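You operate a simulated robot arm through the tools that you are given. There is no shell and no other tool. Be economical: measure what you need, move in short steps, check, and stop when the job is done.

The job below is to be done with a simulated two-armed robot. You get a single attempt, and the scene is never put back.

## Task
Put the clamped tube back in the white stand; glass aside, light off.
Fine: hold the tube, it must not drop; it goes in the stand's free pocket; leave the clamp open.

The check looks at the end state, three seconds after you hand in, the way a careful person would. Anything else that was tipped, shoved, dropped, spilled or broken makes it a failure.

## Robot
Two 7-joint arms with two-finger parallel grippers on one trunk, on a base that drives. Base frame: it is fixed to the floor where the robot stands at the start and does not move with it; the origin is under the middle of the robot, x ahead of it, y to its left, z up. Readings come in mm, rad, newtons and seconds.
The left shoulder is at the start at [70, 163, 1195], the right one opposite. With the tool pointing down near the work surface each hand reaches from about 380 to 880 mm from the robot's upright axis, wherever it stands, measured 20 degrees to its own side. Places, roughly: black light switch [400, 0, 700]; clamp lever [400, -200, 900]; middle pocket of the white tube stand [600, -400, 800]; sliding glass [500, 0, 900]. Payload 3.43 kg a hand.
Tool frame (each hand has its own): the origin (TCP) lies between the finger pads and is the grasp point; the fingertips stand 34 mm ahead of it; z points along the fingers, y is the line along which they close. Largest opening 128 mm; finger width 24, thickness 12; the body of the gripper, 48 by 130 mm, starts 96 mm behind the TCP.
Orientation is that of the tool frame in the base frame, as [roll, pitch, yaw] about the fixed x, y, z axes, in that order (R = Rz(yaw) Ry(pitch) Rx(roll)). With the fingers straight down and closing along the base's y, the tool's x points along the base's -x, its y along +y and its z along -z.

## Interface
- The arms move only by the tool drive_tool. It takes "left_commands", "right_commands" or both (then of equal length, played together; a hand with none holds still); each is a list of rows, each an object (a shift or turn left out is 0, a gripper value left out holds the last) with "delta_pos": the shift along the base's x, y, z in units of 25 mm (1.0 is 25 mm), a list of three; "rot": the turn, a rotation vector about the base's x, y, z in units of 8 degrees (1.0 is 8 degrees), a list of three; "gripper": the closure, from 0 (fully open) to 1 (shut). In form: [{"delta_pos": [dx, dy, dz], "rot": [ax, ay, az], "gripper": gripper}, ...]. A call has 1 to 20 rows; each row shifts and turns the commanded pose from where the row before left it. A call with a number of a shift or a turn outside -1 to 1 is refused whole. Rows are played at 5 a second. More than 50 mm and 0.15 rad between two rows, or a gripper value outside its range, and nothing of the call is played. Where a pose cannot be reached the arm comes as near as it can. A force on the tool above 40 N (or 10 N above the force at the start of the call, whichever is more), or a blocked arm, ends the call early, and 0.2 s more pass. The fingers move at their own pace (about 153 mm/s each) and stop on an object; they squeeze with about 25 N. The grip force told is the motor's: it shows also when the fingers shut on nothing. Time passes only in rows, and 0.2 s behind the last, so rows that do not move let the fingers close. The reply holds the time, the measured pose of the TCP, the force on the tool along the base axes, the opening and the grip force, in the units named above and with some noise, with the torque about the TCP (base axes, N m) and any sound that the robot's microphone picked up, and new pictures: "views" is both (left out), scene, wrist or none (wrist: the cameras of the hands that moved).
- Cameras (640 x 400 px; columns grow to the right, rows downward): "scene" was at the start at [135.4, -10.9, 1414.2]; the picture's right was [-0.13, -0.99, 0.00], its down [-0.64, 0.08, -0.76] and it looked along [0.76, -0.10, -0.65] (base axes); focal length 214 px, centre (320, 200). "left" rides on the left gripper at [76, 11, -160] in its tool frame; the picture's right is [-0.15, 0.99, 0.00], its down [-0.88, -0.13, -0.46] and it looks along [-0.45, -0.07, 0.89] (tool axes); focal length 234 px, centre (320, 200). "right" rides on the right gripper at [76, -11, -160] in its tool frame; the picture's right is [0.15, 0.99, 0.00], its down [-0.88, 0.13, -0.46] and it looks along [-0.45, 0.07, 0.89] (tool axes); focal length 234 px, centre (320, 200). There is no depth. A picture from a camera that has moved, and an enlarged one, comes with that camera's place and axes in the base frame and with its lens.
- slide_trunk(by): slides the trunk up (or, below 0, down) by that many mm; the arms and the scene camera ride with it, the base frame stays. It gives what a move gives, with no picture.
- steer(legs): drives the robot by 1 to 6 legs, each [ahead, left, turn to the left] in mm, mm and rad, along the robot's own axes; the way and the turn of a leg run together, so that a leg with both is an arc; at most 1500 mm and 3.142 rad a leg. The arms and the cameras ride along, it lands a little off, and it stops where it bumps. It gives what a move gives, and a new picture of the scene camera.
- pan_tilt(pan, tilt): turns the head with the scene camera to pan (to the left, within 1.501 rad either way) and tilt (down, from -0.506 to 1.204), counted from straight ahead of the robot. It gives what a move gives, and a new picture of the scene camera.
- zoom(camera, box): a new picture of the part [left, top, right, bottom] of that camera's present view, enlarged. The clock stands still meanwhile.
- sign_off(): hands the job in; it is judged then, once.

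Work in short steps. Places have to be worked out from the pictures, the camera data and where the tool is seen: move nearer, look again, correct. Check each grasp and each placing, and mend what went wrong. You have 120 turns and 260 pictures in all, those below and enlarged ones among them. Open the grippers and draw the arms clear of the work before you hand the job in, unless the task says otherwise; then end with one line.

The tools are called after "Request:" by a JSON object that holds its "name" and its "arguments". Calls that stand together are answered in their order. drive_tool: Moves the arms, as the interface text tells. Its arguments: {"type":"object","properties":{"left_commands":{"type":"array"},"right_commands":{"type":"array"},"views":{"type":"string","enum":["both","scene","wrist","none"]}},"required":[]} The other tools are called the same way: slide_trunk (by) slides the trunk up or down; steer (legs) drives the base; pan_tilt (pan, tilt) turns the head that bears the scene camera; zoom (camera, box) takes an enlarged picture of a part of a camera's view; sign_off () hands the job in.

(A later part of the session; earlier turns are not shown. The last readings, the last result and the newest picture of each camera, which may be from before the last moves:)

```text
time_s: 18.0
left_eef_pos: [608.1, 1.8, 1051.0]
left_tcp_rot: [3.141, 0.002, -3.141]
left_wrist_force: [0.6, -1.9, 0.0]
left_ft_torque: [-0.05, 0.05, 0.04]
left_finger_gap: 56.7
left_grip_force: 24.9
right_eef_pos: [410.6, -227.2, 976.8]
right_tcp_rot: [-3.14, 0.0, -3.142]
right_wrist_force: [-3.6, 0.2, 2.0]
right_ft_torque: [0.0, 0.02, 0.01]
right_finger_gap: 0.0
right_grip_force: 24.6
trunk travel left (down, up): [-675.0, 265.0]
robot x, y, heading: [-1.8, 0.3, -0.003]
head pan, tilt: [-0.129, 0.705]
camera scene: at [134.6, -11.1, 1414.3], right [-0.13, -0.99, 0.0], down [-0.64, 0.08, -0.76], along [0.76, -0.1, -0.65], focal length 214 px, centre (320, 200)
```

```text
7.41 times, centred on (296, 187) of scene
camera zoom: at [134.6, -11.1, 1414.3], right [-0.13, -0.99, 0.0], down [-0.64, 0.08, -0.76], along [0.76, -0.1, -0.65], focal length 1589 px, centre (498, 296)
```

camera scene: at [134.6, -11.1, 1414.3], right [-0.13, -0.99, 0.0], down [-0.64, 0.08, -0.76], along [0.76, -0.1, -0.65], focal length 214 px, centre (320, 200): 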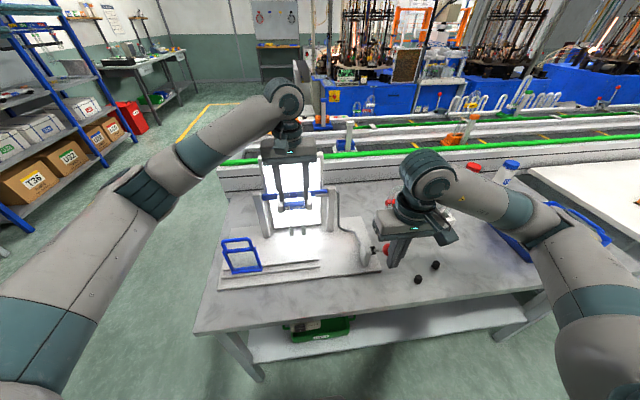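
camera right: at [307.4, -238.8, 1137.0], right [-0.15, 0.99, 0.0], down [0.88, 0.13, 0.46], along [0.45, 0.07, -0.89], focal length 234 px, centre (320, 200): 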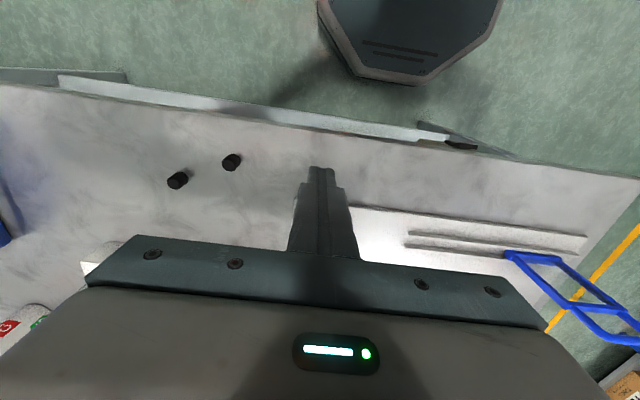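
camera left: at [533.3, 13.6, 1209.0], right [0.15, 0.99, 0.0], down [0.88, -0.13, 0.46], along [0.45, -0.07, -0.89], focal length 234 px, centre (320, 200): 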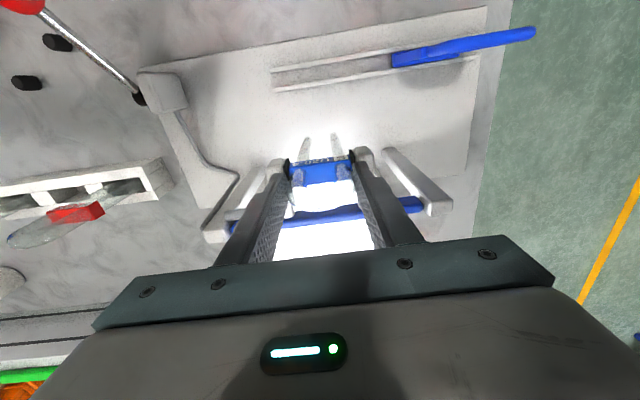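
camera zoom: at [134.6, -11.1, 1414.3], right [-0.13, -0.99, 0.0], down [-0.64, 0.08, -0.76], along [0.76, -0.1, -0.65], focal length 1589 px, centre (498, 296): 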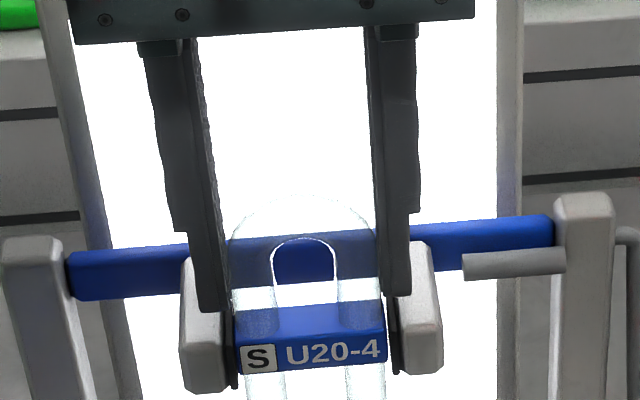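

Jaw change isn't obvious yet, but the left hand's residual forces dropped to zero. I'll push on another ~45 mm.

Request:
{"name": "drive_tool", "arguments": {"right_commands": [{"delta_pos": [0.4, 0, 0]}, {"delta_pos": [0.4, 0, 0]}, {"delta_pos": [0.4, 0, 0]}, {"delta_pos": [0.4, 0, 0]}, {"delta_pos": [0.3, 0, 0]}], "views": "scene"}}

Request:
{"name": "zoom", "arguments": {"camera": "scene", "box": [340, 200, 440, 290]}}

Request:
{"name": "zoom", "arguments": {"camera": "scene", "box": [264, 160, 328, 214]}}

```text
time_s: 19.2
left_eef_pos: [607.5, 1.1, 1049.4]
left_tcp_rot: [3.141, 0.001, -3.141]
left_wrist_force: [-1.4, -2.2, -0.2]
left_ft_torque: [-0.08, 0.1, 0.02]
left_finger_gap: 56.9
left_grip_force: 24.7
right_eef_pos: [457.8, -227.2, 975.8]
right_tcp_rot: [3.141, -0.002, 3.14]
right_wrist_force: [-0.5, 1.0, 0.5]
right_ft_torque: [0.02, 0.01, 0.01]
right_finger_gap: 0.0
right_grip_force: 24.5
trunk travel left (down, up): [-675.0, 265.0]
robot x, y, heading: [-1.4, -0.3, 0.0]
head pan, tilt: [-0.129, 0.705]
camera scene: at [135.4, -11.2, 1414.1], right [-0.13, -0.99, 0.0], down [-0.64, 0.08, -0.76], along [0.76, -0.1, -0.65], focal length 214 px, centre (320, 200)
```

scene: 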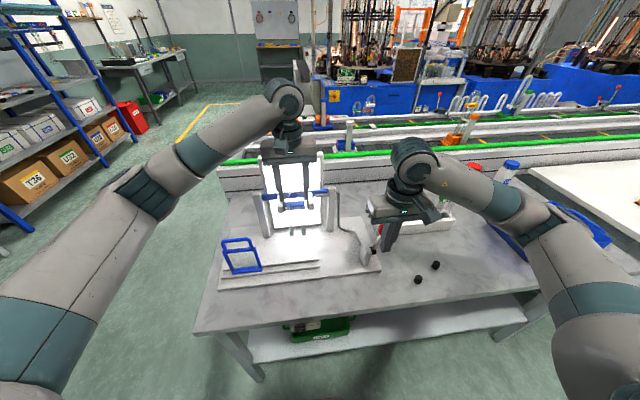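

```text
4.44 times, centred on (390, 245) of scene
camera zoom: at [135.4, -11.2, 1414.1], right [-0.13, -0.99, 0.0], down [-0.64, 0.08, -0.76], along [0.76, -0.1, -0.65], focal length 953 px, centre (9, 0)
```

zoom: 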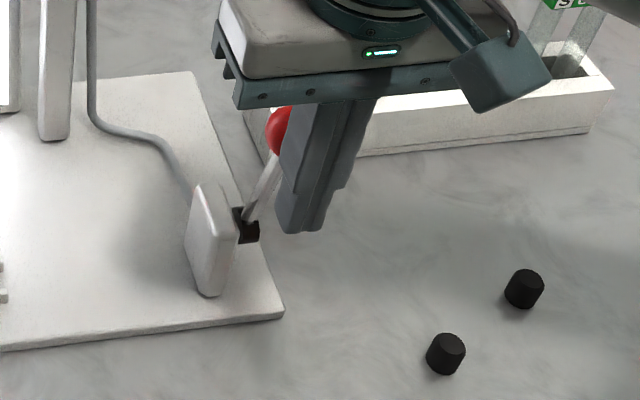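

```text
7.41 times, centred on (296, 187) of scene
camera zoom: at [135.4, -11.2, 1414.1], right [-0.13, -0.99, 0.0], down [-0.64, 0.08, -0.76], along [0.76, -0.1, -0.65], focal length 1589 px, centre (498, 296)
```

zoom: 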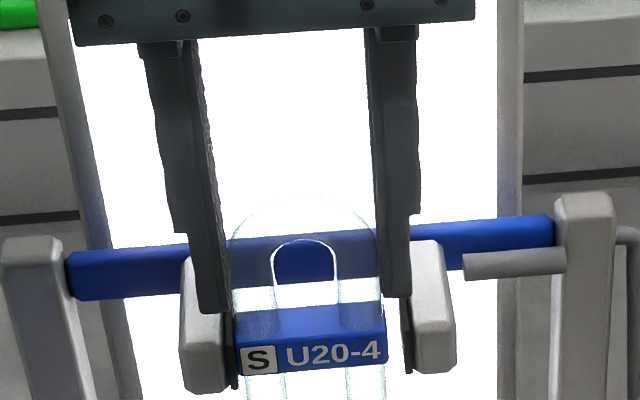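

The right jaw is opening while the tube stays held. I'll keep pushing the lever.

Request:
{"name": "drive_tool", "arguments": {"right_commands": [{"delta_pos": [0.4, 0, 0]}, {"delta_pos": [0.4, 0, 0]}, {"delta_pos": [0.4, 0, 0]}, {"delta_pos": [0.4, 0, 0]}, {"delta_pos": [0.4, 0, 0]}], "views": "scene"}}

Request:
{"name": "zoom", "arguments": {"camera": "scene", "box": [340, 190, 440, 280]}}

Request:
{"name": "zoom", "arguments": {"camera": "scene", "box": [264, 160, 328, 214]}}

```text
time_s: 20.4
left_eef_pos: [608.2, 2.0, 1050.4]
left_tcp_rot: [3.141, -0.001, 3.141]
left_wrist_force: [-0.5, -2.7, -0.4]
left_ft_torque: [-0.14, 0.08, 0.01]
left_finger_gap: 56.5
left_grip_force: 25.1
right_eef_pos: [508.9, -227.5, 976.0]
right_tcp_rot: [3.141, -0.002, 3.14]
right_wrist_force: [0.2, -0.4, 0.9]
right_ft_torque: [0.0, 0.02, 0.01]
right_finger_gap: 0.0
right_grip_force: 25.3
trunk travel left (down, up): [-675.0, 265.0]
robot x, y, heading: [1.5, 0.8, 0.002]
head pan, tilt: [-0.129, 0.705]
camera scene: at [135.4, -11.2, 1414.2], right [-0.13, -0.99, 0.0], down [-0.64, 0.08, -0.76], along [0.76, -0.1, -0.65], focal length 214 px, centre (320, 200)
```

scene: 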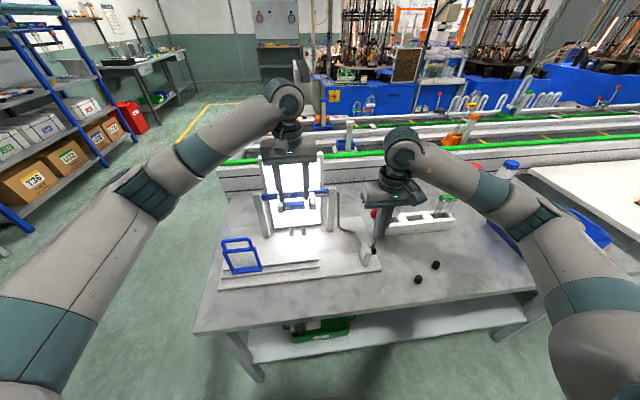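

```text
4.44 times, centred on (390, 235) of scene
camera zoom: at [135.4, -11.2, 1414.2], right [-0.13, -0.99, 0.0], down [-0.64, 0.08, -0.76], along [0.76, -0.1, -0.65], focal length 953 px, centre (9, 44)
```

zoom: 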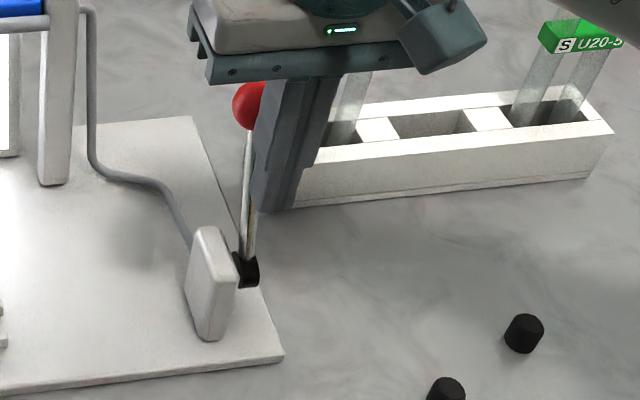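

```text
7.41 times, centred on (296, 187) of scene
camera zoom: at [135.4, -11.2, 1414.2], right [-0.13, -0.99, 0.0], down [-0.64, 0.08, -0.76], along [0.76, -0.1, -0.65], focal length 1589 px, centre (498, 296)
```

zoom: 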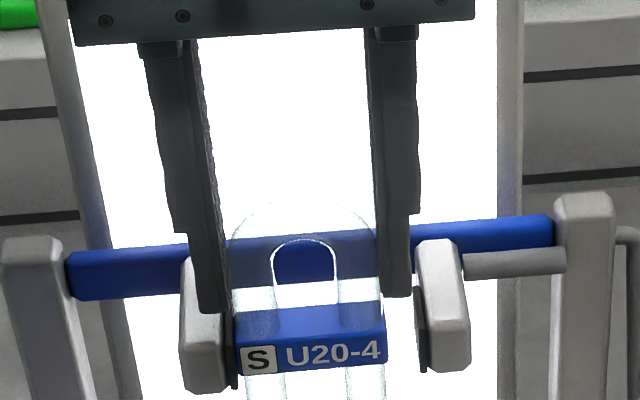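

Jaw keeps opening. Another ~50 mm, watching for the stop.

Request:
{"name": "drive_tool", "arguments": {"right_commands": [{"delta_pos": [0.4, 0, 0]}, {"delta_pos": [0.4, 0, 0]}, {"delta_pos": [0.4, 0, 0]}, {"delta_pos": [0.4, 0, 0]}, {"delta_pos": [0.4, 0, 0]}], "views": "scene"}}

Request:
{"name": "zoom", "arguments": {"camera": "scene", "box": [340, 180, 440, 270]}}

Request:
{"name": "zoom", "arguments": {"camera": "scene", "box": [264, 160, 328, 214]}}

```text
time_s: 21.1
left_eef_pos: [604.6, 1.2, 1051.9]
left_tcp_rot: [-3.14, 0.002, 3.142]
left_wrist_force: [1.3, 0.0, -0.9]
left_ft_torque: [0.01, 0.07, 0.02]
left_finger_gap: 56.9
left_grip_force: 24.7
right_eef_pos: [522.6, -228.5, 976.0]
right_tcp_rot: [-3.14, -0.017, -3.13]
right_wrist_force: [-31.1, -0.7, 19.3]
right_ft_torque: [0.16, 0.88, -0.07]
right_finger_gap: 0.2
right_grip_force: 25.0
trunk travel left (down, up): [-675.0, 265.0]
robot x, y, heading: [-0.9, -2.5, 0.0]
head pan, tilt: [-0.129, 0.705]
stopped in row 3 (right hand): the force on the tool passed its limit (the readings are from after the stop); the commanded pose is now the measured one
camera scene: at [130.6, -10.5, 1415.0], right [-0.13, -0.99, 0.0], down [-0.64, 0.08, -0.76], along [0.76, -0.1, -0.65], focal length 214 px, centre (320, 200)
```

scene: 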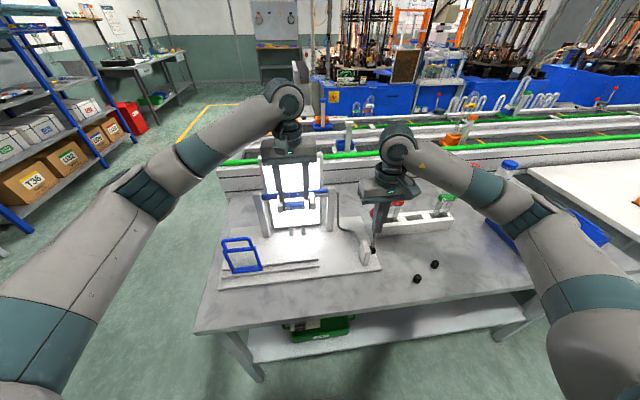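

```text
4.44 times, centred on (390, 225) of scene
camera zoom: at [130.6, -10.5, 1415.0], right [-0.13, -0.99, 0.0], down [-0.64, 0.08, -0.76], along [0.76, -0.1, -0.65], focal length 953 px, centre (9, 89)
```

zoom: 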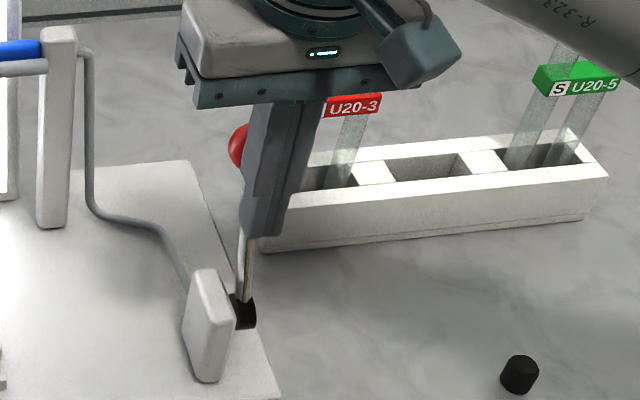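

```text
7.41 times, centred on (296, 187) of scene
camera zoom: at [130.6, -10.5, 1415.0], right [-0.13, -0.99, 0.0], down [-0.64, 0.08, -0.76], along [0.76, -0.1, -0.65], focal length 1589 px, centre (498, 296)
```

zoom: 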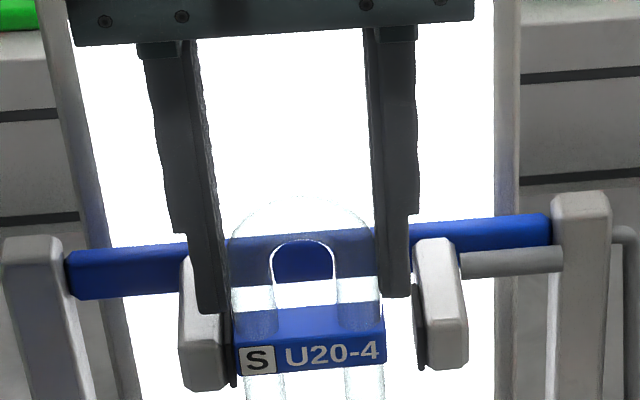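

That is the lever's stop; the jaw is open with ~13 mm gap on the right. I'll back the right hand off and up, and check that the lever and jaw stay.

Request:
{"name": "drive_tool", "arguments": {"right_commands": [{"delta_pos": [-0.6, 0, 0]}, {"delta_pos": [-0.8, 0, 0]}, {"delta_pos": [-1, 0, 0]}, {"delta_pos": [-1, -0.5, 0.5]}, {"delta_pos": [-1, -1, 1]}, {"delta_pos": [-0.5, -1, 1]}, {"delta_pos": [0, -1, 1]}, {"delta_pos": [0, -1, 1]}, {"delta_pos": [0, -1, 1]}], "views": "scene"}}

Request:
{"name": "zoom", "arguments": {"camera": "scene", "box": [260, 160, 420, 270]}}

```text
time_s: 23.1
left_eef_pos: [606.1, 1.3, 1051.5]
left_tcp_rot: [3.141, 0.001, -3.141]
left_wrist_force: [-0.8, -0.1, -0.4]
left_ft_torque: [-0.03, -0.02, -0.01]
left_finger_gap: 56.7
left_grip_force: 24.7
right_eef_pos: [404.0, -365.7, 1111.4]
right_tcp_rot: [3.142, -0.014, -3.134]
right_wrist_force: [-0.3, 0.1, -0.5]
right_ft_torque: [0.02, -0.02, -0.02]
right_finger_gap: 0.0
right_grip_force: 24.7
trunk travel left (down, up): [-675.0, 265.0]
robot x, y, heading: [-2.4, 1.6, -0.001]
head pan, tilt: [-0.129, 0.705]
camera scene: at [133.6, -11.4, 1414.2], right [-0.13, -0.99, 0.0], down [-0.64, 0.08, -0.76], along [0.76, -0.1, -0.65], focal length 214 px, centre (320, 200)
```

scene: 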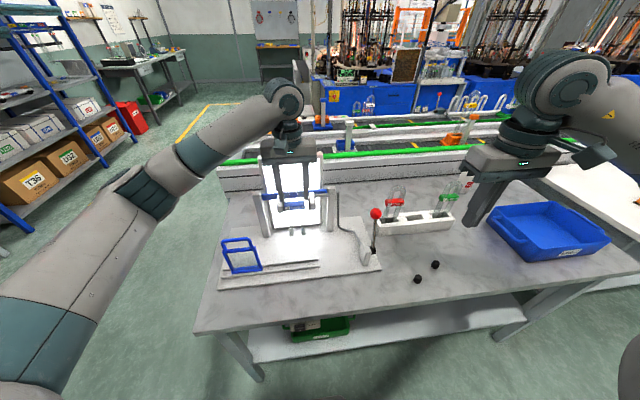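

```text
3.64 times, centred on (340, 215) of scene
camera zoom: at [133.6, -11.4, 1414.2], right [-0.13, -0.99, 0.0], down [-0.64, 0.08, -0.76], along [0.76, -0.1, -0.65], focal length 780 px, centre (247, 146)
```

zoom: 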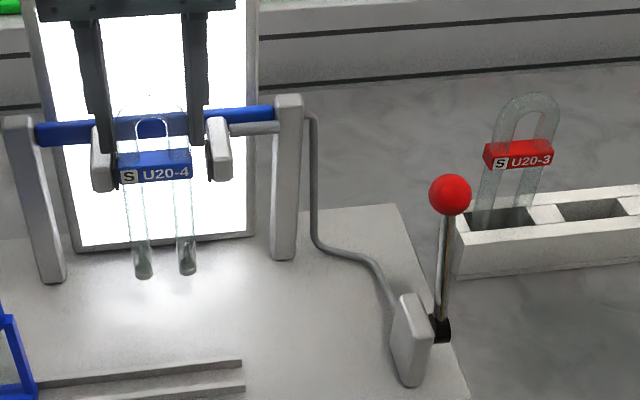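

Lever and jaw stay open. I'll shift the tube 3 mm off the fixed jaw and lift it straight up ~40 mm first, and check that it's held.

Request:
{"name": "drive_tool", "arguments": {"left_commands": [{"delta_pos": [0, -0.12, 0]}, {"delta_pos": [0, 0, 0.3]}, {"delta_pos": [0, 0, 0.4]}, {"delta_pos": [0, 0, 0.4]}, {"delta_pos": [0, 0, 0.5]}], "views": "scene"}}

Request:
{"name": "zoom", "arguments": {"camera": "scene", "box": [250, 150, 350, 230]}}

```text
time_s: 24.3
left_eef_pos: [607.0, -1.9, 1090.8]
left_tcp_rot: [3.14, 0.002, -3.14]
left_wrist_force: [0.0, -0.3, -0.5]
left_ft_torque: [0.01, -0.01, 0.02]
left_finger_gap: 56.7
left_grip_force: 25.1
right_eef_pos: [403.4, -364.7, 1111.1]
right_tcp_rot: [-3.139, -0.015, -3.135]
right_wrist_force: [0.4, -0.2, -0.8]
right_ft_torque: [0.01, 0.0, 0.04]
right_finger_gap: 0.0
right_grip_force: 25.3
trunk travel left (down, up): [-675.0, 265.0]
robot x, y, heading: [-1.6, -1.9, -0.002]
head pan, tilt: [-0.129, 0.705]
camera scene: at [134.4, -11.2, 1414.2], right [-0.13, -0.99, 0.0], down [-0.64, 0.08, -0.76], along [0.76, -0.1, -0.65], focal length 214 px, centre (320, 200)
```

scene: 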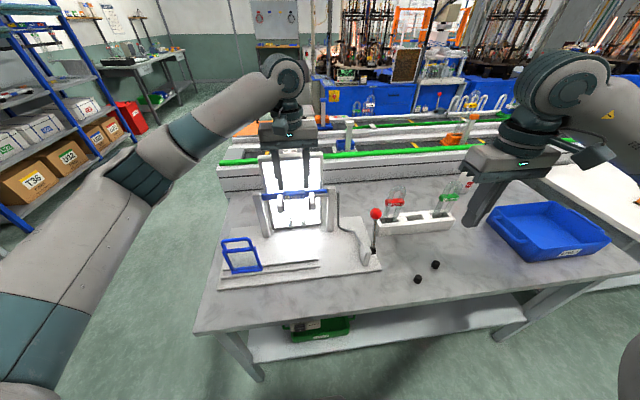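

```text
5.00 times, centred on (300, 190) of scene
camera zoom: at [134.4, -11.2, 1414.2], right [-0.13, -0.99, 0.0], down [-0.64, 0.08, -0.76], along [0.76, -0.1, -0.65], focal length 1072 px, centre (420, 250)
```

zoom: 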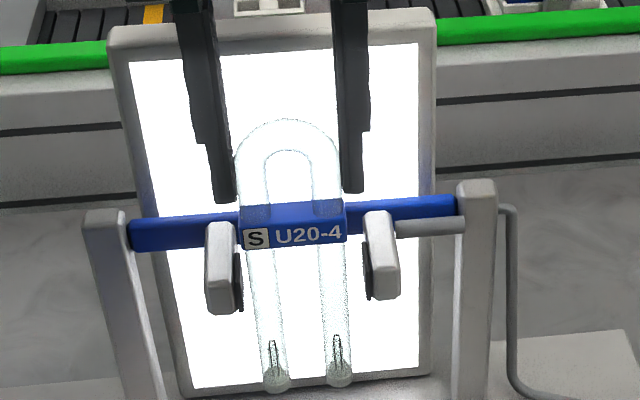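

The tube came up cleanly. Lifting on to z≈1250 (tube bottom ≈1064, above posts, lever and other tubes).

Request:
{"name": "drive_tool", "arguments": {"left_commands": [{"delta_pos": [-0.2, 0, 0.7]}, {"delta_pos": [-0.2, 0, 0.8]}, {"delta_pos": [-0.2, 0, 0.8]}, {"delta_pos": [-0.2, 0, 0.8]}, {"delta_pos": [-0.2, 0, 0.8]}, {"delta_pos": [0, 0, 0.8]}, {"delta_pos": [0, 0, 0.8]}, {"delta_pos": [0, 0, 0.8]}], "views": "both"}}

```text
time_s: 26.1
left_eef_pos: [582.4, -2.8, 1248.2]
left_tcp_rot: [-3.141, 0.002, -3.14]
left_wrist_force: [-0.3, 0.8, -0.3]
left_ft_torque: [0.0, -0.03, 0.01]
left_finger_gap: 56.7
left_grip_force: 25.2
right_eef_pos: [404.0, -364.6, 1110.3]
right_tcp_rot: [-3.141, -0.014, -3.136]
right_wrist_force: [-0.4, 0.5, 0.0]
right_ft_torque: [0.02, -0.01, -0.02]
right_finger_gap: 0.2
right_grip_force: 24.5
trunk travel left (down, up): [-675.0, 265.0]
robot x, y, heading: [-1.1, -4.2, -0.001]
head pan, tilt: [-0.129, 0.705]
camera scene: at [133.9, -11.2, 1414.2], right [-0.13, -0.99, 0.0], down [-0.64, 0.08, -0.76], along [0.76, -0.1, -0.65], focal length 214 px, centre (320, 200)
camera left: at [507.9, 8.8, 1406.8], right [0.15, 0.99, 0.0], down [0.88, -0.13, 0.46], along [0.45, -0.07, -0.89], focal length 234 px, centre (320, 200)
```

scene: 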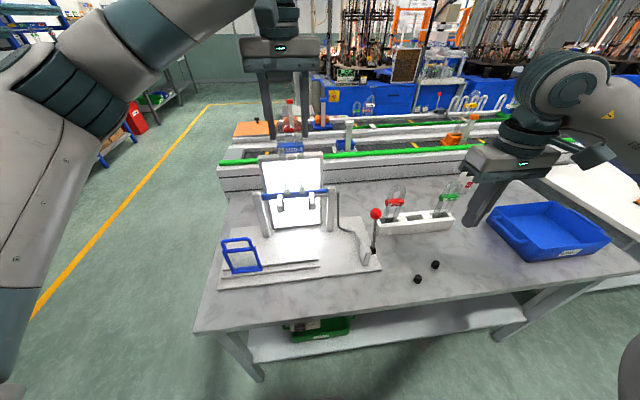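
left: 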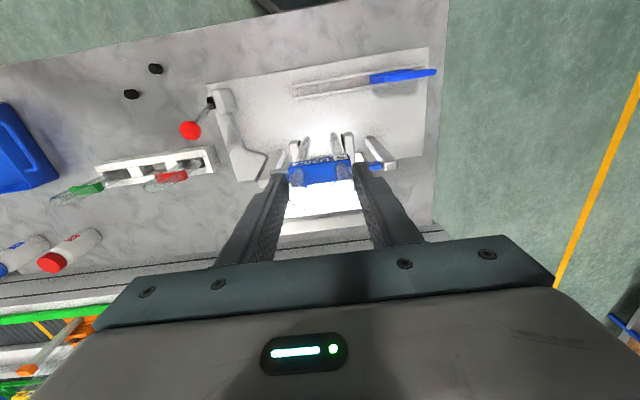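

Tube secure. Now I drive the base 350 mm to the right so the left hand can comfortably reach the stand.

Request:
{"name": "steer", "arguments": {"legs": [[0, -350, 0]]}}

```text
time_s: 28.4
left_eef_pos: [583.4, -352.2, 1247.2]
left_tcp_rot: [-3.139, -0.001, -3.141]
left_wrist_force: [-0.6, -0.9, -1.8]
left_ft_torque: [0.02, 0.02, 0.02]
left_finger_gap: 56.8
left_grip_force: 25.3
right_eef_pos: [404.5, -714.2, 1110.8]
right_tcp_rot: [-3.141, -0.018, -3.133]
right_wrist_force: [0.2, 0.1, -0.1]
right_ft_torque: [0.02, 0.04, 0.01]
right_finger_gap: 0.0
right_grip_force: 24.8
trunk travel left (down, up): [-675.0, 265.0]
robot x, y, heading: [3.8, -351.0, -0.002]
head pan, tilt: [-0.129, 0.705]
camera scene: at [134.4, -361.3, 1414.2], right [-0.13, -0.99, 0.0], down [-0.64, 0.08, -0.76], along [0.76, -0.1, -0.65], focal length 214 px, centre (320, 200)
```

scene: 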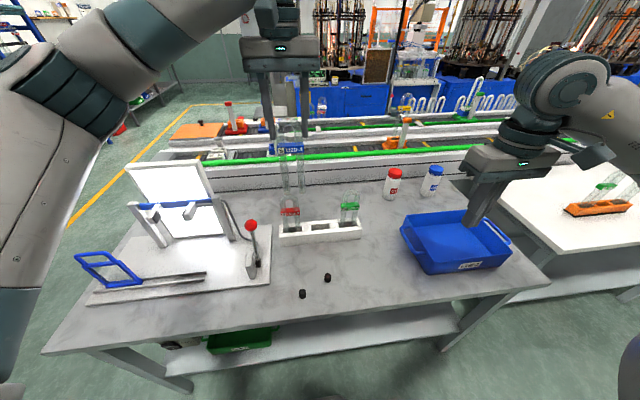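

Request:
{"name": "zoom", "arguments": {"camera": "scene", "box": [265, 180, 375, 250]}}

Request:
{"name": "zoom", "arguments": {"camera": "left", "box": [160, 100, 360, 225]}}

```text
5.71 times, centred on (320, 215) of scene
camera zoom: at [134.4, -361.3, 1414.2], right [-0.13, -0.99, 0.0], down [-0.64, 0.08, -0.76], along [0.76, -0.1, -0.65], focal length 1226 px, centre (320, 114)
```

zoom: 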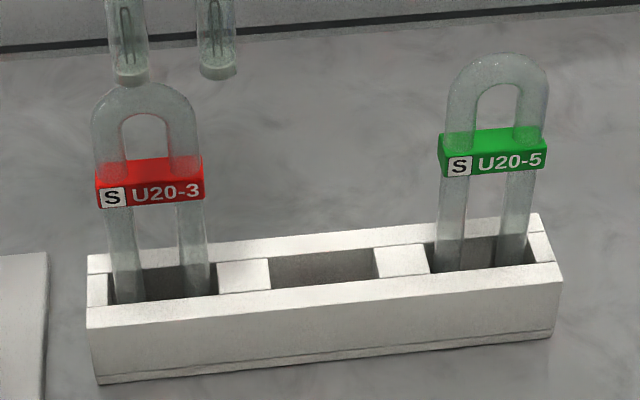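

```text
3.20 times, centred on (260, 162) of left
camera zoom: at [508.5, -340.6, 1406.4], right [0.15, 0.99, 0.0], down [0.88, -0.13, 0.46], along [0.45, -0.07, -0.89], focal length 749 px, centre (512, 320)
```

zoom: 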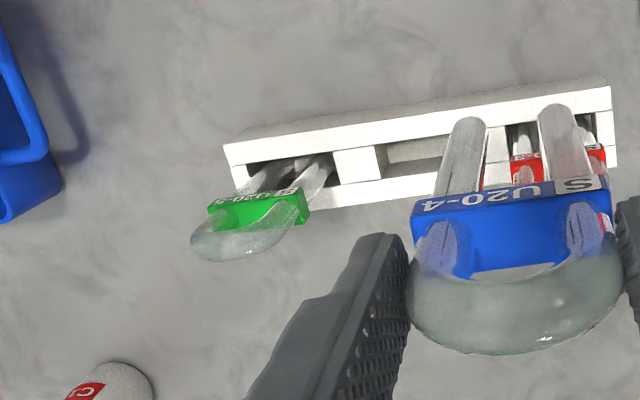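

Stand top is z≈859; the free middle pocket spans about x 626–652, y −462…−397, centre [639,−430]. Tube bottoms sit under the TCP as expected. I'll go above the pocket and lower to ~25 mm above the rim.

Request:
{"name": "drive_tool", "arguments": {"left_commands": [{"delta_pos": [0.45, -0.62, 0]}, {"delta_pos": [0.45, -0.62, 0]}, {"delta_pos": [0.45, -0.62, 0]}, {"delta_pos": [0.45, -0.62, 0]}, {"delta_pos": [0.4, -0.62, 0]}, {"delta_pos": [0, 0, -0.8]}, {"delta_pos": [0, 0, -0.9]}, {"delta_pos": [0, 0, -0.9]}, {"delta_pos": [0, 0, -0.9]}, {"delta_pos": [0, 0, -0.9]}, {"delta_pos": [0, 0, -0.9]}, {"delta_pos": [0, 0, -0.9]}, {"delta_pos": [0, 0, -0.8]}, {}], "views": "both"}}

Request:
{"name": "zoom", "arguments": {"camera": "scene", "box": [275, 170, 375, 245]}}

Request:
{"name": "zoom", "arguments": {"camera": "left", "box": [240, 110, 400, 220]}}

```text
time_s: 31.4
left_eef_pos: [638.8, -430.9, 1072.4]
left_tcp_rot: [-3.141, 0.0, -3.138]
left_wrist_force: [-0.2, -0.2, -0.9]
left_ft_torque: [-0.02, -0.01, 0.01]
left_finger_gap: 56.8
left_grip_force: 24.8
right_eef_pos: [403.8, -714.6, 1110.3]
right_tcp_rot: [-3.14, -0.015, -3.131]
right_wrist_force: [-0.2, 0.4, 0.4]
right_ft_torque: [-0.03, 0.0, 0.02]
right_finger_gap: 0.0
right_grip_force: 25.3
trunk travel left (down, up): [-675.0, 265.0]
robot x, y, heading: [-0.0, -351.4, 0.0]
head pan, tilt: [-0.129, 0.705]
camera scene: at [134.2, -361.7, 1414.2], right [-0.13, -0.99, 0.0], down [-0.64, 0.08, -0.76], along [0.76, -0.1, -0.65], focal length 214 px, centre (320, 200)
camera left: at [563.9, -419.2, 1232.5], right [0.15, 0.99, 0.0], down [0.88, -0.13, 0.46], along [0.45, -0.07, -0.89], focal length 234 px, centre (320, 200)
```

scene: 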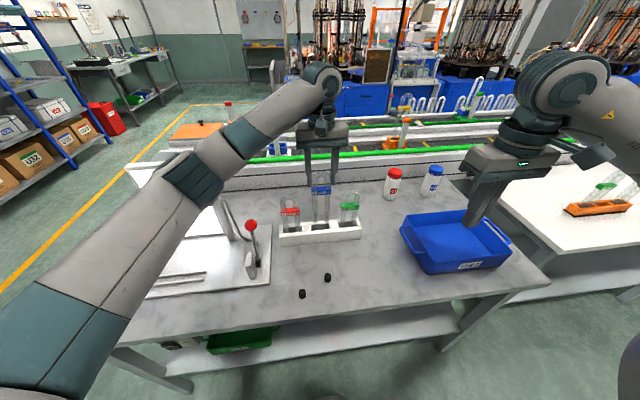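
left: 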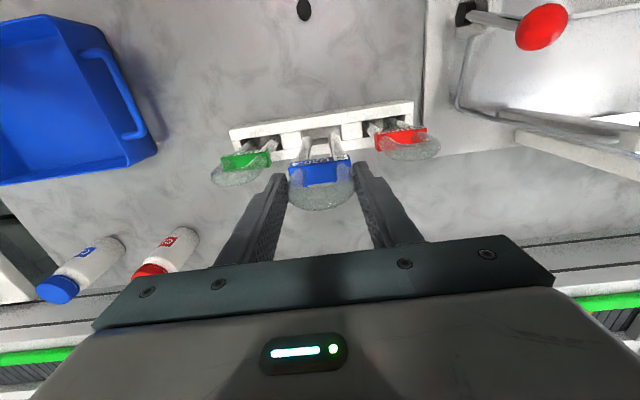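

```text
5.33 times, centred on (325, 208) of scene
camera zoom: at [134.2, -361.7, 1414.2], right [-0.13, -0.99, 0.0], down [-0.64, 0.08, -0.76], along [0.76, -0.1, -0.65], focal length 1144 px, centre (293, 160)
```

zoom: 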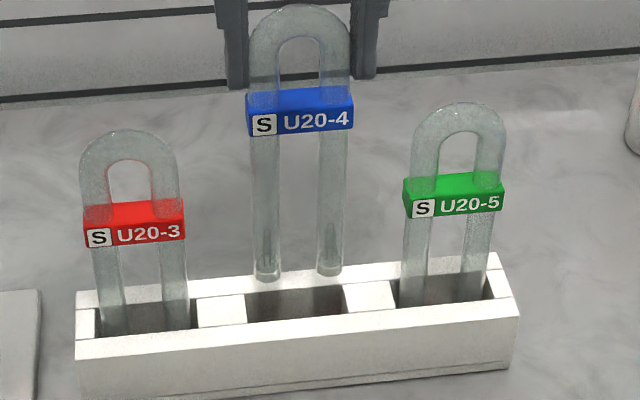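

```text
3.64 times, centred on (320, 165) of left
camera zoom: at [563.9, -419.2, 1232.5], right [0.15, 0.99, 0.0], down [0.88, -0.13, 0.46], along [0.45, -0.07, -0.89], focal length 852 px, centre (320, 327)
```

zoom: 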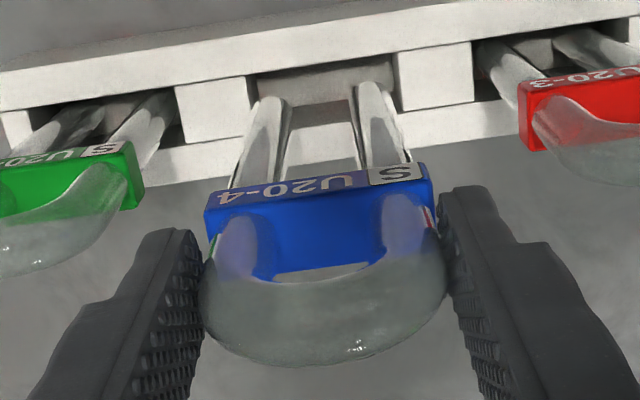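

Both views show the legs over the free pocket; a ~1.5 mm correction in +y and +x. Then I lower slowly into the pocket by 40 mm.

Request:
{"name": "drive_tool", "arguments": {"left_commands": [{"delta_pos": [0.06, 0.06, -0.3]}, {"delta_pos": [0, 0, -0.3]}, {"delta_pos": [0, 0, -0.3]}, {"delta_pos": [0, 0, -0.3]}, {"delta_pos": [0, 0, -0.3]}, {}], "views": "scene"}}

Request:
{"name": "zoom", "arguments": {"camera": "scene", "box": [275, 170, 375, 245]}}

Request:
{"name": "zoom", "arguments": {"camera": "left", "box": [240, 110, 400, 220]}}

```text
time_s: 32.8
left_eef_pos: [639.7, -429.4, 1034.9]
left_tcp_rot: [-3.141, -0.002, -3.141]
left_wrist_force: [0.3, 0.7, -2.2]
left_ft_torque: [0.01, -0.01, 0.01]
left_finger_gap: 57.0
left_grip_force: 25.0
right_eef_pos: [404.4, -713.2, 1110.4]
right_tcp_rot: [-3.14, -0.015, -3.135]
right_wrist_force: [-0.1, 0.1, 0.5]
right_ft_torque: [-0.01, 0.04, -0.03]
right_finger_gap: 0.0
right_grip_force: 25.8
trunk travel left (down, up): [-675.0, 265.0]
robot x, y, heading: [-2.6, -352.9, -0.003]
head pan, tilt: [-0.129, 0.705]
camera scene: at [134.4, -361.7, 1414.2], right [-0.13, -0.99, 0.0], down [-0.64, 0.08, -0.76], along [0.76, -0.1, -0.65], focal length 214 px, centre (320, 200)
```

scene: 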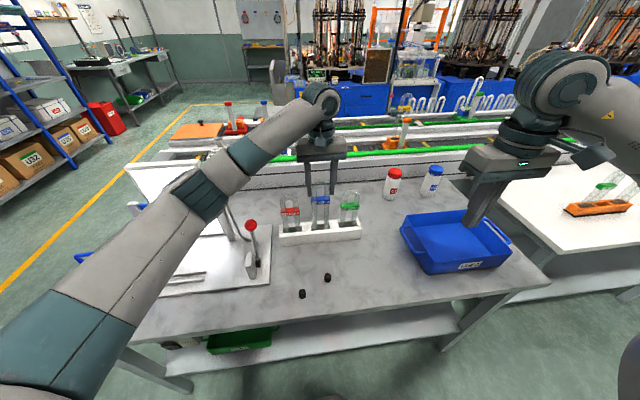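

```text
5.33 times, centred on (325, 208) of scene
camera zoom: at [134.4, -361.7, 1414.2], right [-0.13, -0.99, 0.0], down [-0.64, 0.08, -0.76], along [0.76, -0.1, -0.65], focal length 1144 px, centre (293, 160)
```

zoom: 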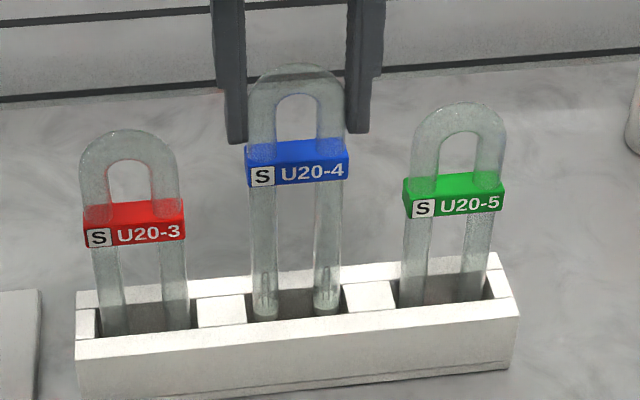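

```text
3.64 times, centred on (320, 165) of left
camera zoom: at [564.9, -417.7, 1193.6], right [0.15, 0.99, 0.0], down [0.88, -0.13, 0.46], along [0.45, -0.07, -0.89], focal length 852 px, centre (320, 327)
```

zoom: 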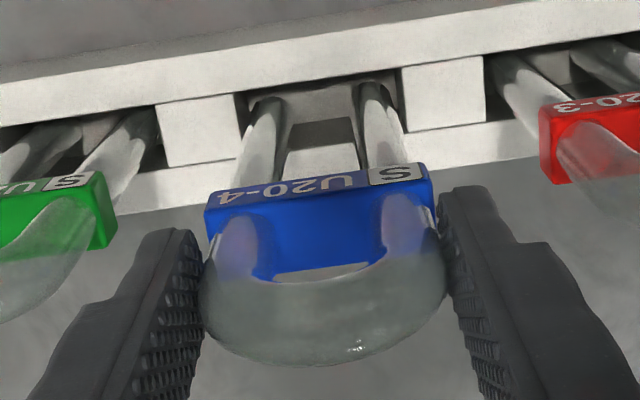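

The legs are in the pocket. I'll lower on ~36 mm; by comparison with the neighbours about 42 mm remain.

Request:
{"name": "drive_tool", "arguments": {"left_commands": [{"delta_pos": [0, 0, -0.3]}, {"delta_pos": [0, 0, -0.3]}, {"delta_pos": [0, 0, -0.3]}, {"delta_pos": [0, 0, -0.25]}, {"delta_pos": [0, 0, -0.2]}, {}], "views": "scene"}}

Request:
{"name": "zoom", "arguments": {"camera": "scene", "box": [275, 170, 375, 245]}}

```text
time_s: 34.2
left_eef_pos: [639.3, -428.5, 999.9]
left_tcp_rot: [-3.141, 0.0, -3.14]
left_wrist_force: [0.5, 0.3, -0.4]
left_ft_torque: [0.01, -0.01, 0.03]
left_finger_gap: 56.7
left_grip_force: 25.2
right_eef_pos: [404.4, -714.6, 1110.5]
right_tcp_rot: [-3.14, -0.017, -3.133]
right_wrist_force: [-0.3, 0.3, -1.1]
right_ft_torque: [0.0, 0.01, 0.01]
right_finger_gap: 0.0
right_grip_force: 24.1
trunk travel left (down, up): [-675.0, 265.0]
robot x, y, heading: [-1.1, -352.6, -0.005]
head pan, tilt: [-0.129, 0.705]
camera scene: at [134.5, -361.7, 1414.2], right [-0.13, -0.99, 0.0], down [-0.64, 0.08, -0.76], along [0.76, -0.1, -0.65], focal length 214 px, centre (320, 200)
```

scene: 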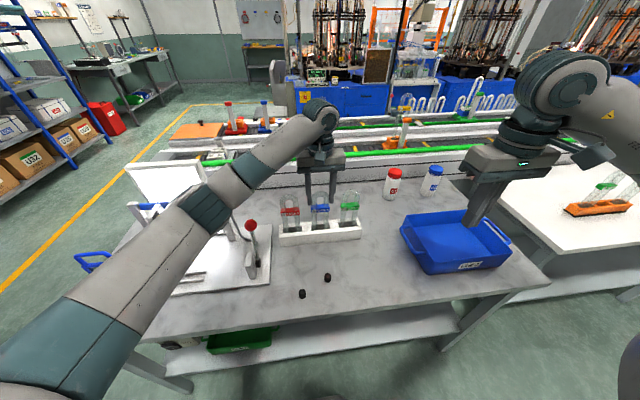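

```text
5.33 times, centred on (325, 208) of scene
camera zoom: at [134.5, -361.7, 1414.2], right [-0.13, -0.99, 0.0], down [-0.64, 0.08, -0.76], along [0.76, -0.1, -0.65], focal length 1144 px, centre (293, 160)
```

zoom: 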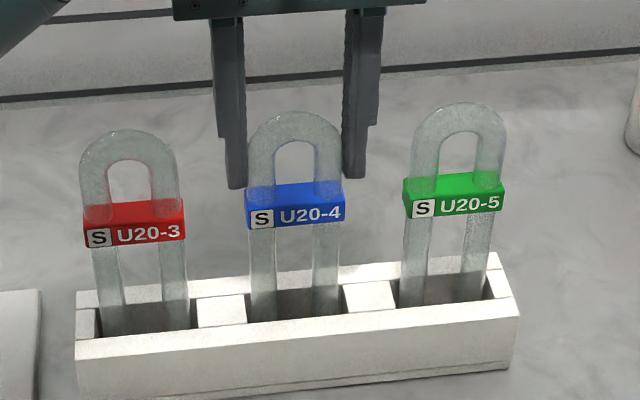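

Nearly seated (~4–5 mm to go). I'll lower in 2 mm steps until I feel contact.

Request:
{"name": "drive_tool", "arguments": {"left_commands": [{"delta_pos": [0, 0, -0.08]}, {"delta_pos": [0, 0, -0.06]}, {}], "views": "none"}}

```text
time_s: 35.0
left_eef_pos: [639.6, -429.5, 997.2]
left_tcp_rot: [3.141, 0.0, -3.14]
left_wrist_force: [-0.4, 0.8, 4.3]
left_ft_torque: [0.01, 0.01, -0.03]
left_finger_gap: 56.4
left_grip_force: 25.1
right_eef_pos: [403.4, -713.9, 1110.4]
right_tcp_rot: [-3.14, -0.013, -3.132]
right_wrist_force: [-0.7, 0.8, -0.1]
right_ft_torque: [0.01, -0.04, -0.03]
right_finger_gap: 0.0
right_grip_force: 24.6
trunk travel left (down, up): [-675.0, 265.0]
robot x, y, heading: [-5.2, -351.2, -0.003]
head pan, tilt: [-0.129, 0.705]
```

Contact (4 N up): the tube stands on the bottom. I'll open the fingers slightly to ~76 mm and look before rising.

Request:
{"name": "drive_tool", "arguments": {"left_commands": [{"gripper": 0.52}, {"gripper": 0.48}, {"gripper": 0.4}, {}], "views": "none"}}

Request:
{"name": "zoom", "arguments": {"camera": "scene", "box": [275, 170, 375, 245]}}

Request:
{"name": "zoom", "arguments": {"camera": "left", "box": [240, 110, 400, 220]}}

```text
time_s: 36.0
left_eef_pos: [640.1, -429.6, 997.4]
left_tcp_rot: [-3.142, -0.001, -3.14]
left_wrist_force: [0.1, 0.0, 0.1]
left_ft_torque: [-0.04, 0.01, -0.01]
left_finger_gap: 76.6
left_grip_force: 0.0
right_eef_pos: [403.4, -714.5, 1110.8]
right_tcp_rot: [-3.14, -0.015, -3.132]
right_wrist_force: [0.0, -0.1, 0.4]
right_ft_torque: [-0.02, -0.01, -0.01]
right_finger_gap: 0.0
right_grip_force: 24.3
trunk travel left (down, up): [-675.0, 265.0]
robot x, y, heading: [1.6, -348.4, 0.0]
head pan, tilt: [-0.129, 0.705]
```

```text
5.33 times, centred on (325, 208) of scene
camera zoom: at [134.3, -361.7, 1414.2], right [-0.13, -0.99, 0.0], down [-0.64, 0.08, -0.76], along [0.76, -0.1, -0.65], focal length 1144 px, centre (293, 160)
```

zoom: 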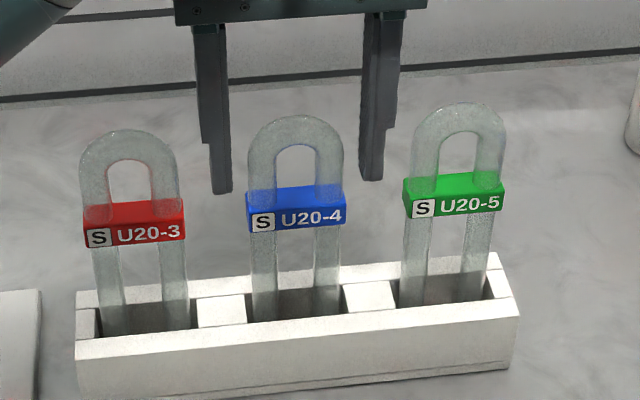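

```text
3.64 times, centred on (320, 165) of left
camera zoom: at [564.7, -417.4, 1156.7], right [0.15, 0.99, 0.0], down [0.88, -0.13, 0.46], along [0.45, -0.07, -0.89], focal length 852 px, centre (320, 327)
```

zoom: 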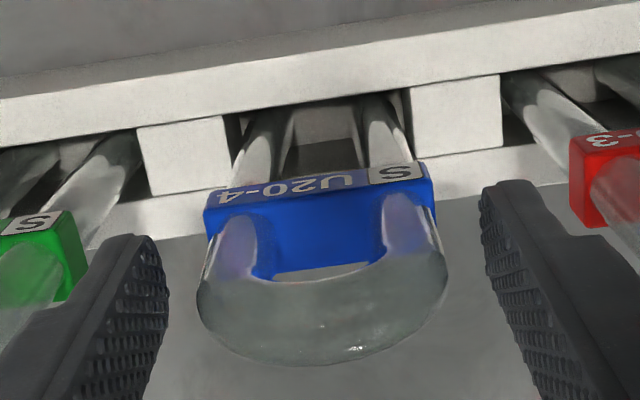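

U20-4 stands level with its neighbours. I'll rise straight up, then retract.

Request:
{"name": "drive_tool", "arguments": {"left_commands": [{"delta_pos": [0, 0, 0.6]}, {"delta_pos": [0, 0, 0.8]}, {"delta_pos": [0, 0, 1]}, {"delta_pos": [0, 0, 1]}, {"delta_pos": [0, 0, 1]}, {"delta_pos": [0, 0, 1]}, {"delta_pos": [0, 0, 1]}, {"delta_pos": [0, 0, 1]}, {"delta_pos": [0, 0, 1]}, {"delta_pos": [-1, 0, 0.5]}, {"delta_pos": [-1, 0, 0]}, {"delta_pos": [-1, 0.5, 0]}, {"delta_pos": [-1, 1, 0]}, {"delta_pos": [-1, 1, 0]}], "views": "scene"}}

Request:
{"name": "zoom", "arguments": {"camera": "scene", "box": [200, 160, 400, 300]}}

```text
time_s: 39.0
left_eef_pos: [514.3, -365.2, 1219.3]
left_tcp_rot: [3.14, 0.0, -3.14]
left_wrist_force: [0.2, -1.2, 0.6]
left_ft_torque: [-0.03, -0.03, -0.02]
left_finger_gap: 76.7
left_grip_force: 0.1
right_eef_pos: [403.2, -713.8, 1111.4]
right_tcp_rot: [-3.137, -0.013, -3.132]
right_wrist_force: [0.4, -0.4, 0.3]
right_ft_torque: [-0.02, 0.0, -0.04]
right_finger_gap: 0.0
right_grip_force: 24.4
trunk travel left (down, up): [-675.0, 265.0]
robot x, y, heading: [0.5, -352.2, 0.006]
head pan, tilt: [-0.129, 0.705]
camera scene: at [133.7, -360.2, 1414.3], right [-0.13, -0.99, 0.0], down [-0.64, 0.08, -0.76], along [0.76, -0.1, -0.65], focal length 214 px, centre (320, 200)
```

scene: 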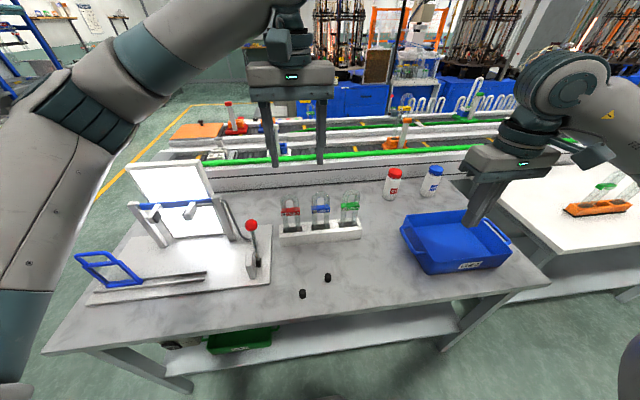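

```text
2.86 times, centred on (300, 230) of scene
camera zoom: at [133.7, -360.2, 1414.3], right [-0.13, -0.99, 0.0], down [-0.64, 0.08, -0.76], along [0.76, -0.1, -0.65], focal length 613 px, centre (377, 114)
```

zoom: 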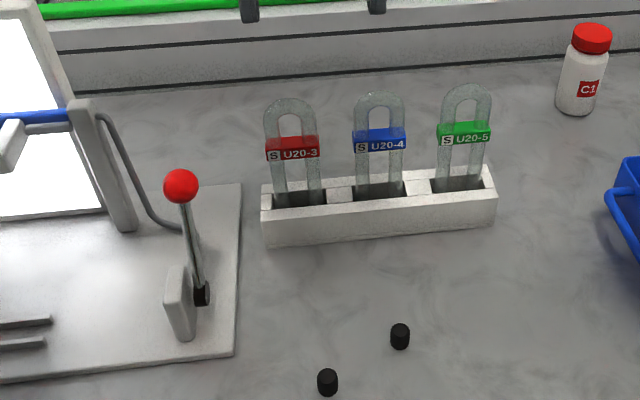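

All three tubes stand well. Now I drive back 350 mm and left 350 mm to face the light switch, with the arms clear of the table.

Request:
{"name": "steer", "arguments": {"legs": [[-380, 0, 0], [0, 330, 0]]}}

Request:
{"name": "slide_trunk", "arguments": {"by": -350}}

Request:
{"name": "pan_tilt", "arguments": {"pan": 0.0, "tilt": 0.5}}

Request:
{"name": "zoom", "arguments": {"camera": "scene", "box": [270, 170, 370, 240]}}

```text
time_s: 43.2
left_eef_pos: [130.8, -33.3, 1219.1]
left_tcp_rot: [3.14, 0.001, -3.129]
left_wrist_force: [-0.5, 0.1, 0.5]
left_ft_torque: [-0.01, 0.01, -0.01]
left_finger_gap: 76.6
left_grip_force: 0.0
right_eef_pos: [25.7, -382.8, 1110.9]
right_tcp_rot: [-3.139, -0.015, -3.12]
right_wrist_force: [-0.2, -1.1, 1.2]
right_ft_torque: [0.01, 0.04, 0.01]
right_finger_gap: 0.0
right_grip_force: 24.9
trunk travel left (down, up): [-675.0, 265.0]
robot x, y, heading: [-383.2, -22.9, 0.018]
head pan, tilt: [-0.129, 0.705]
camera scene: at [-249.4, -33.8, 1414.1], right [-0.12, -0.99, 0.0], down [-0.64, 0.08, -0.76], along [0.76, -0.09, -0.65], focal length 214 px, centre (320, 200)
```

scene: 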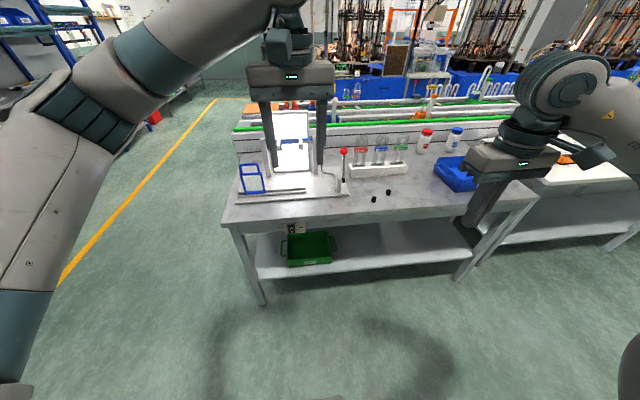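

```text
time_s: 46.6
left_eef_pos: [130.5, -32.8, 870.6]
left_tcp_rot: [3.141, -0.001, -3.128]
left_wrist_force: [0.4, -0.6, -0.3]
left_ft_torque: [0.03, -0.04, -0.01]
left_finger_gap: 76.7
left_grip_force: 0.1
right_eef_pos: [25.5, -383.7, 760.9]
right_tcp_rot: [-3.14, -0.015, -3.121]
right_wrist_force: [0.3, 0.6, -0.1]
right_ft_torque: [0.0, -0.01, 0.0]
right_finger_gap: 0.0
right_grip_force: 25.5
trunk travel left (down, up): [-325.0, 615.0]
robot x, y, heading: [-384.4, -22.4, 0.014]
head pan, tilt: [-0.129, 0.705]
```

```text
time_s: 47.3
left_eef_pos: [131.1, -33.2, 869.2]
left_tcp_rot: [-3.141, 0.001, -3.128]
left_wrist_force: [-0.8, -0.4, 0.3]
left_ft_torque: [-0.01, 0.01, 0.02]
left_finger_gap: 76.8
left_grip_force: 0.0
right_eef_pos: [25.6, -383.3, 761.8]
right_tcp_rot: [-3.139, -0.016, -3.12]
right_wrist_force: [0.3, -0.3, 0.2]
right_ft_torque: [0.0, -0.01, 0.05]
right_finger_gap: 0.1
right_grip_force: 25.0
trunk travel left (down, up): [-325.0, 615.0]
robot x, y, heading: [-383.4, -25.2, 0.016]
head pan, tilt: [0.0, 0.499]
camera scene: at [-242.7, -22.4, 1082.2], right [0.01, -1.0, 0.0], down [-0.48, -0.01, -0.88], along [0.88, 0.01, -0.48], focal length 214 px, centre (320, 200)
```

scene: 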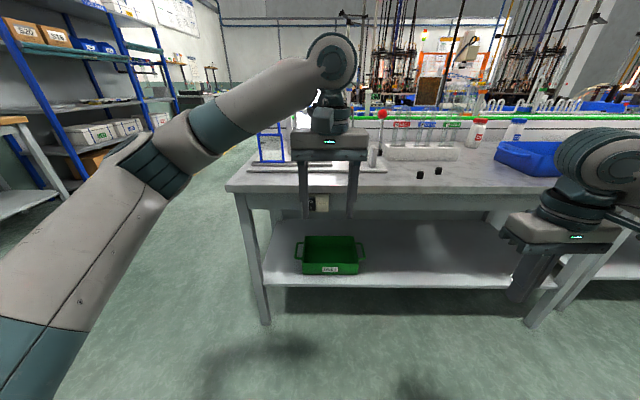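

```text
5.71 times, centred on (320, 205) of scene
camera zoom: at [-242.7, -22.4, 1082.2], right [0.01, -1.0, 0.0], down [-0.48, -0.01, -0.88], along [0.88, 0.01, -0.48], focal length 1226 px, centre (320, 171)
```

zoom: 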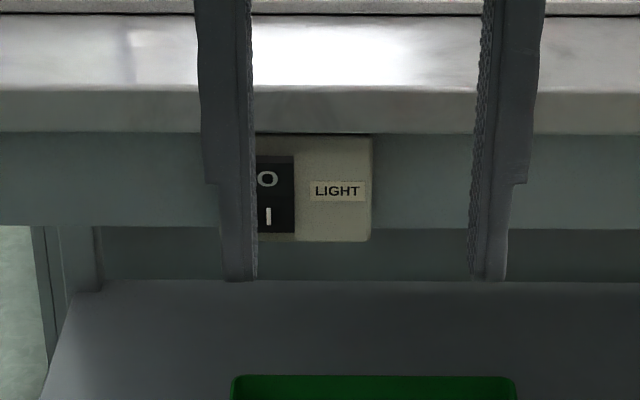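

The rocker has O at top and I at bottom. The left hand blocks the view; I move it 90 mm left and zoom again.

Request:
{"name": "drive_tool", "arguments": {"left_commands": [{"delta_pos": [0, 1, 0], "gripper": 1}, {"delta_pos": [0, 1, 0]}, {"delta_pos": [0, 1, 0]}, {"delta_pos": [0, 1, 0]}], "views": "none"}}

Request:
{"name": "zoom", "arguments": {"camera": "scene", "box": [285, 180, 345, 220]}}

```text
time_s: 48.3
left_eef_pos: [131.4, 66.4, 868.8]
left_tcp_rot: [3.141, 0.0, -3.127]
left_wrist_force: [-0.1, 0.6, 0.0]
left_ft_torque: [-0.04, 0.02, -0.02]
left_finger_gap: 0.0
left_grip_force: 25.4
right_eef_pos: [24.7, -381.6, 761.2]
right_tcp_rot: [-3.139, -0.015, -3.12]
right_wrist_force: [0.0, 1.1, -0.9]
right_ft_torque: [0.01, -0.03, -0.02]
right_finger_gap: 0.0
right_grip_force: 24.9
trunk travel left (down, up): [-325.0, 615.0]
robot x, y, heading: [-386.3, -24.1, 0.017]
head pan, tilt: [0.0, 0.499]
```

```text
10.00 times, centred on (315, 200) of scene
camera zoom: at [-242.8, -21.9, 1082.3], right [0.01, -1.0, 0.0], down [-0.48, -0.01, -0.88], along [0.88, 0.01, -0.48], focal length 2145 px, centre (370, 200)
```

zoom: 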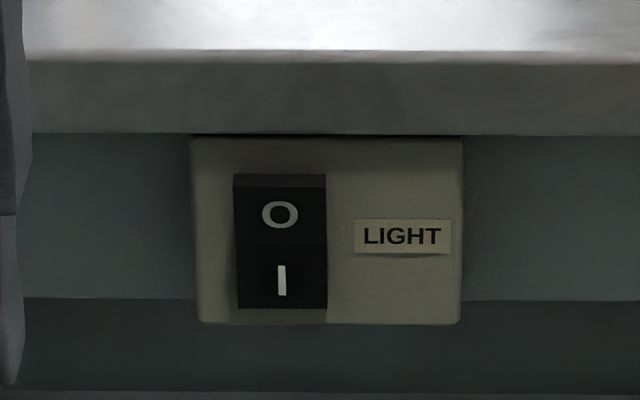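

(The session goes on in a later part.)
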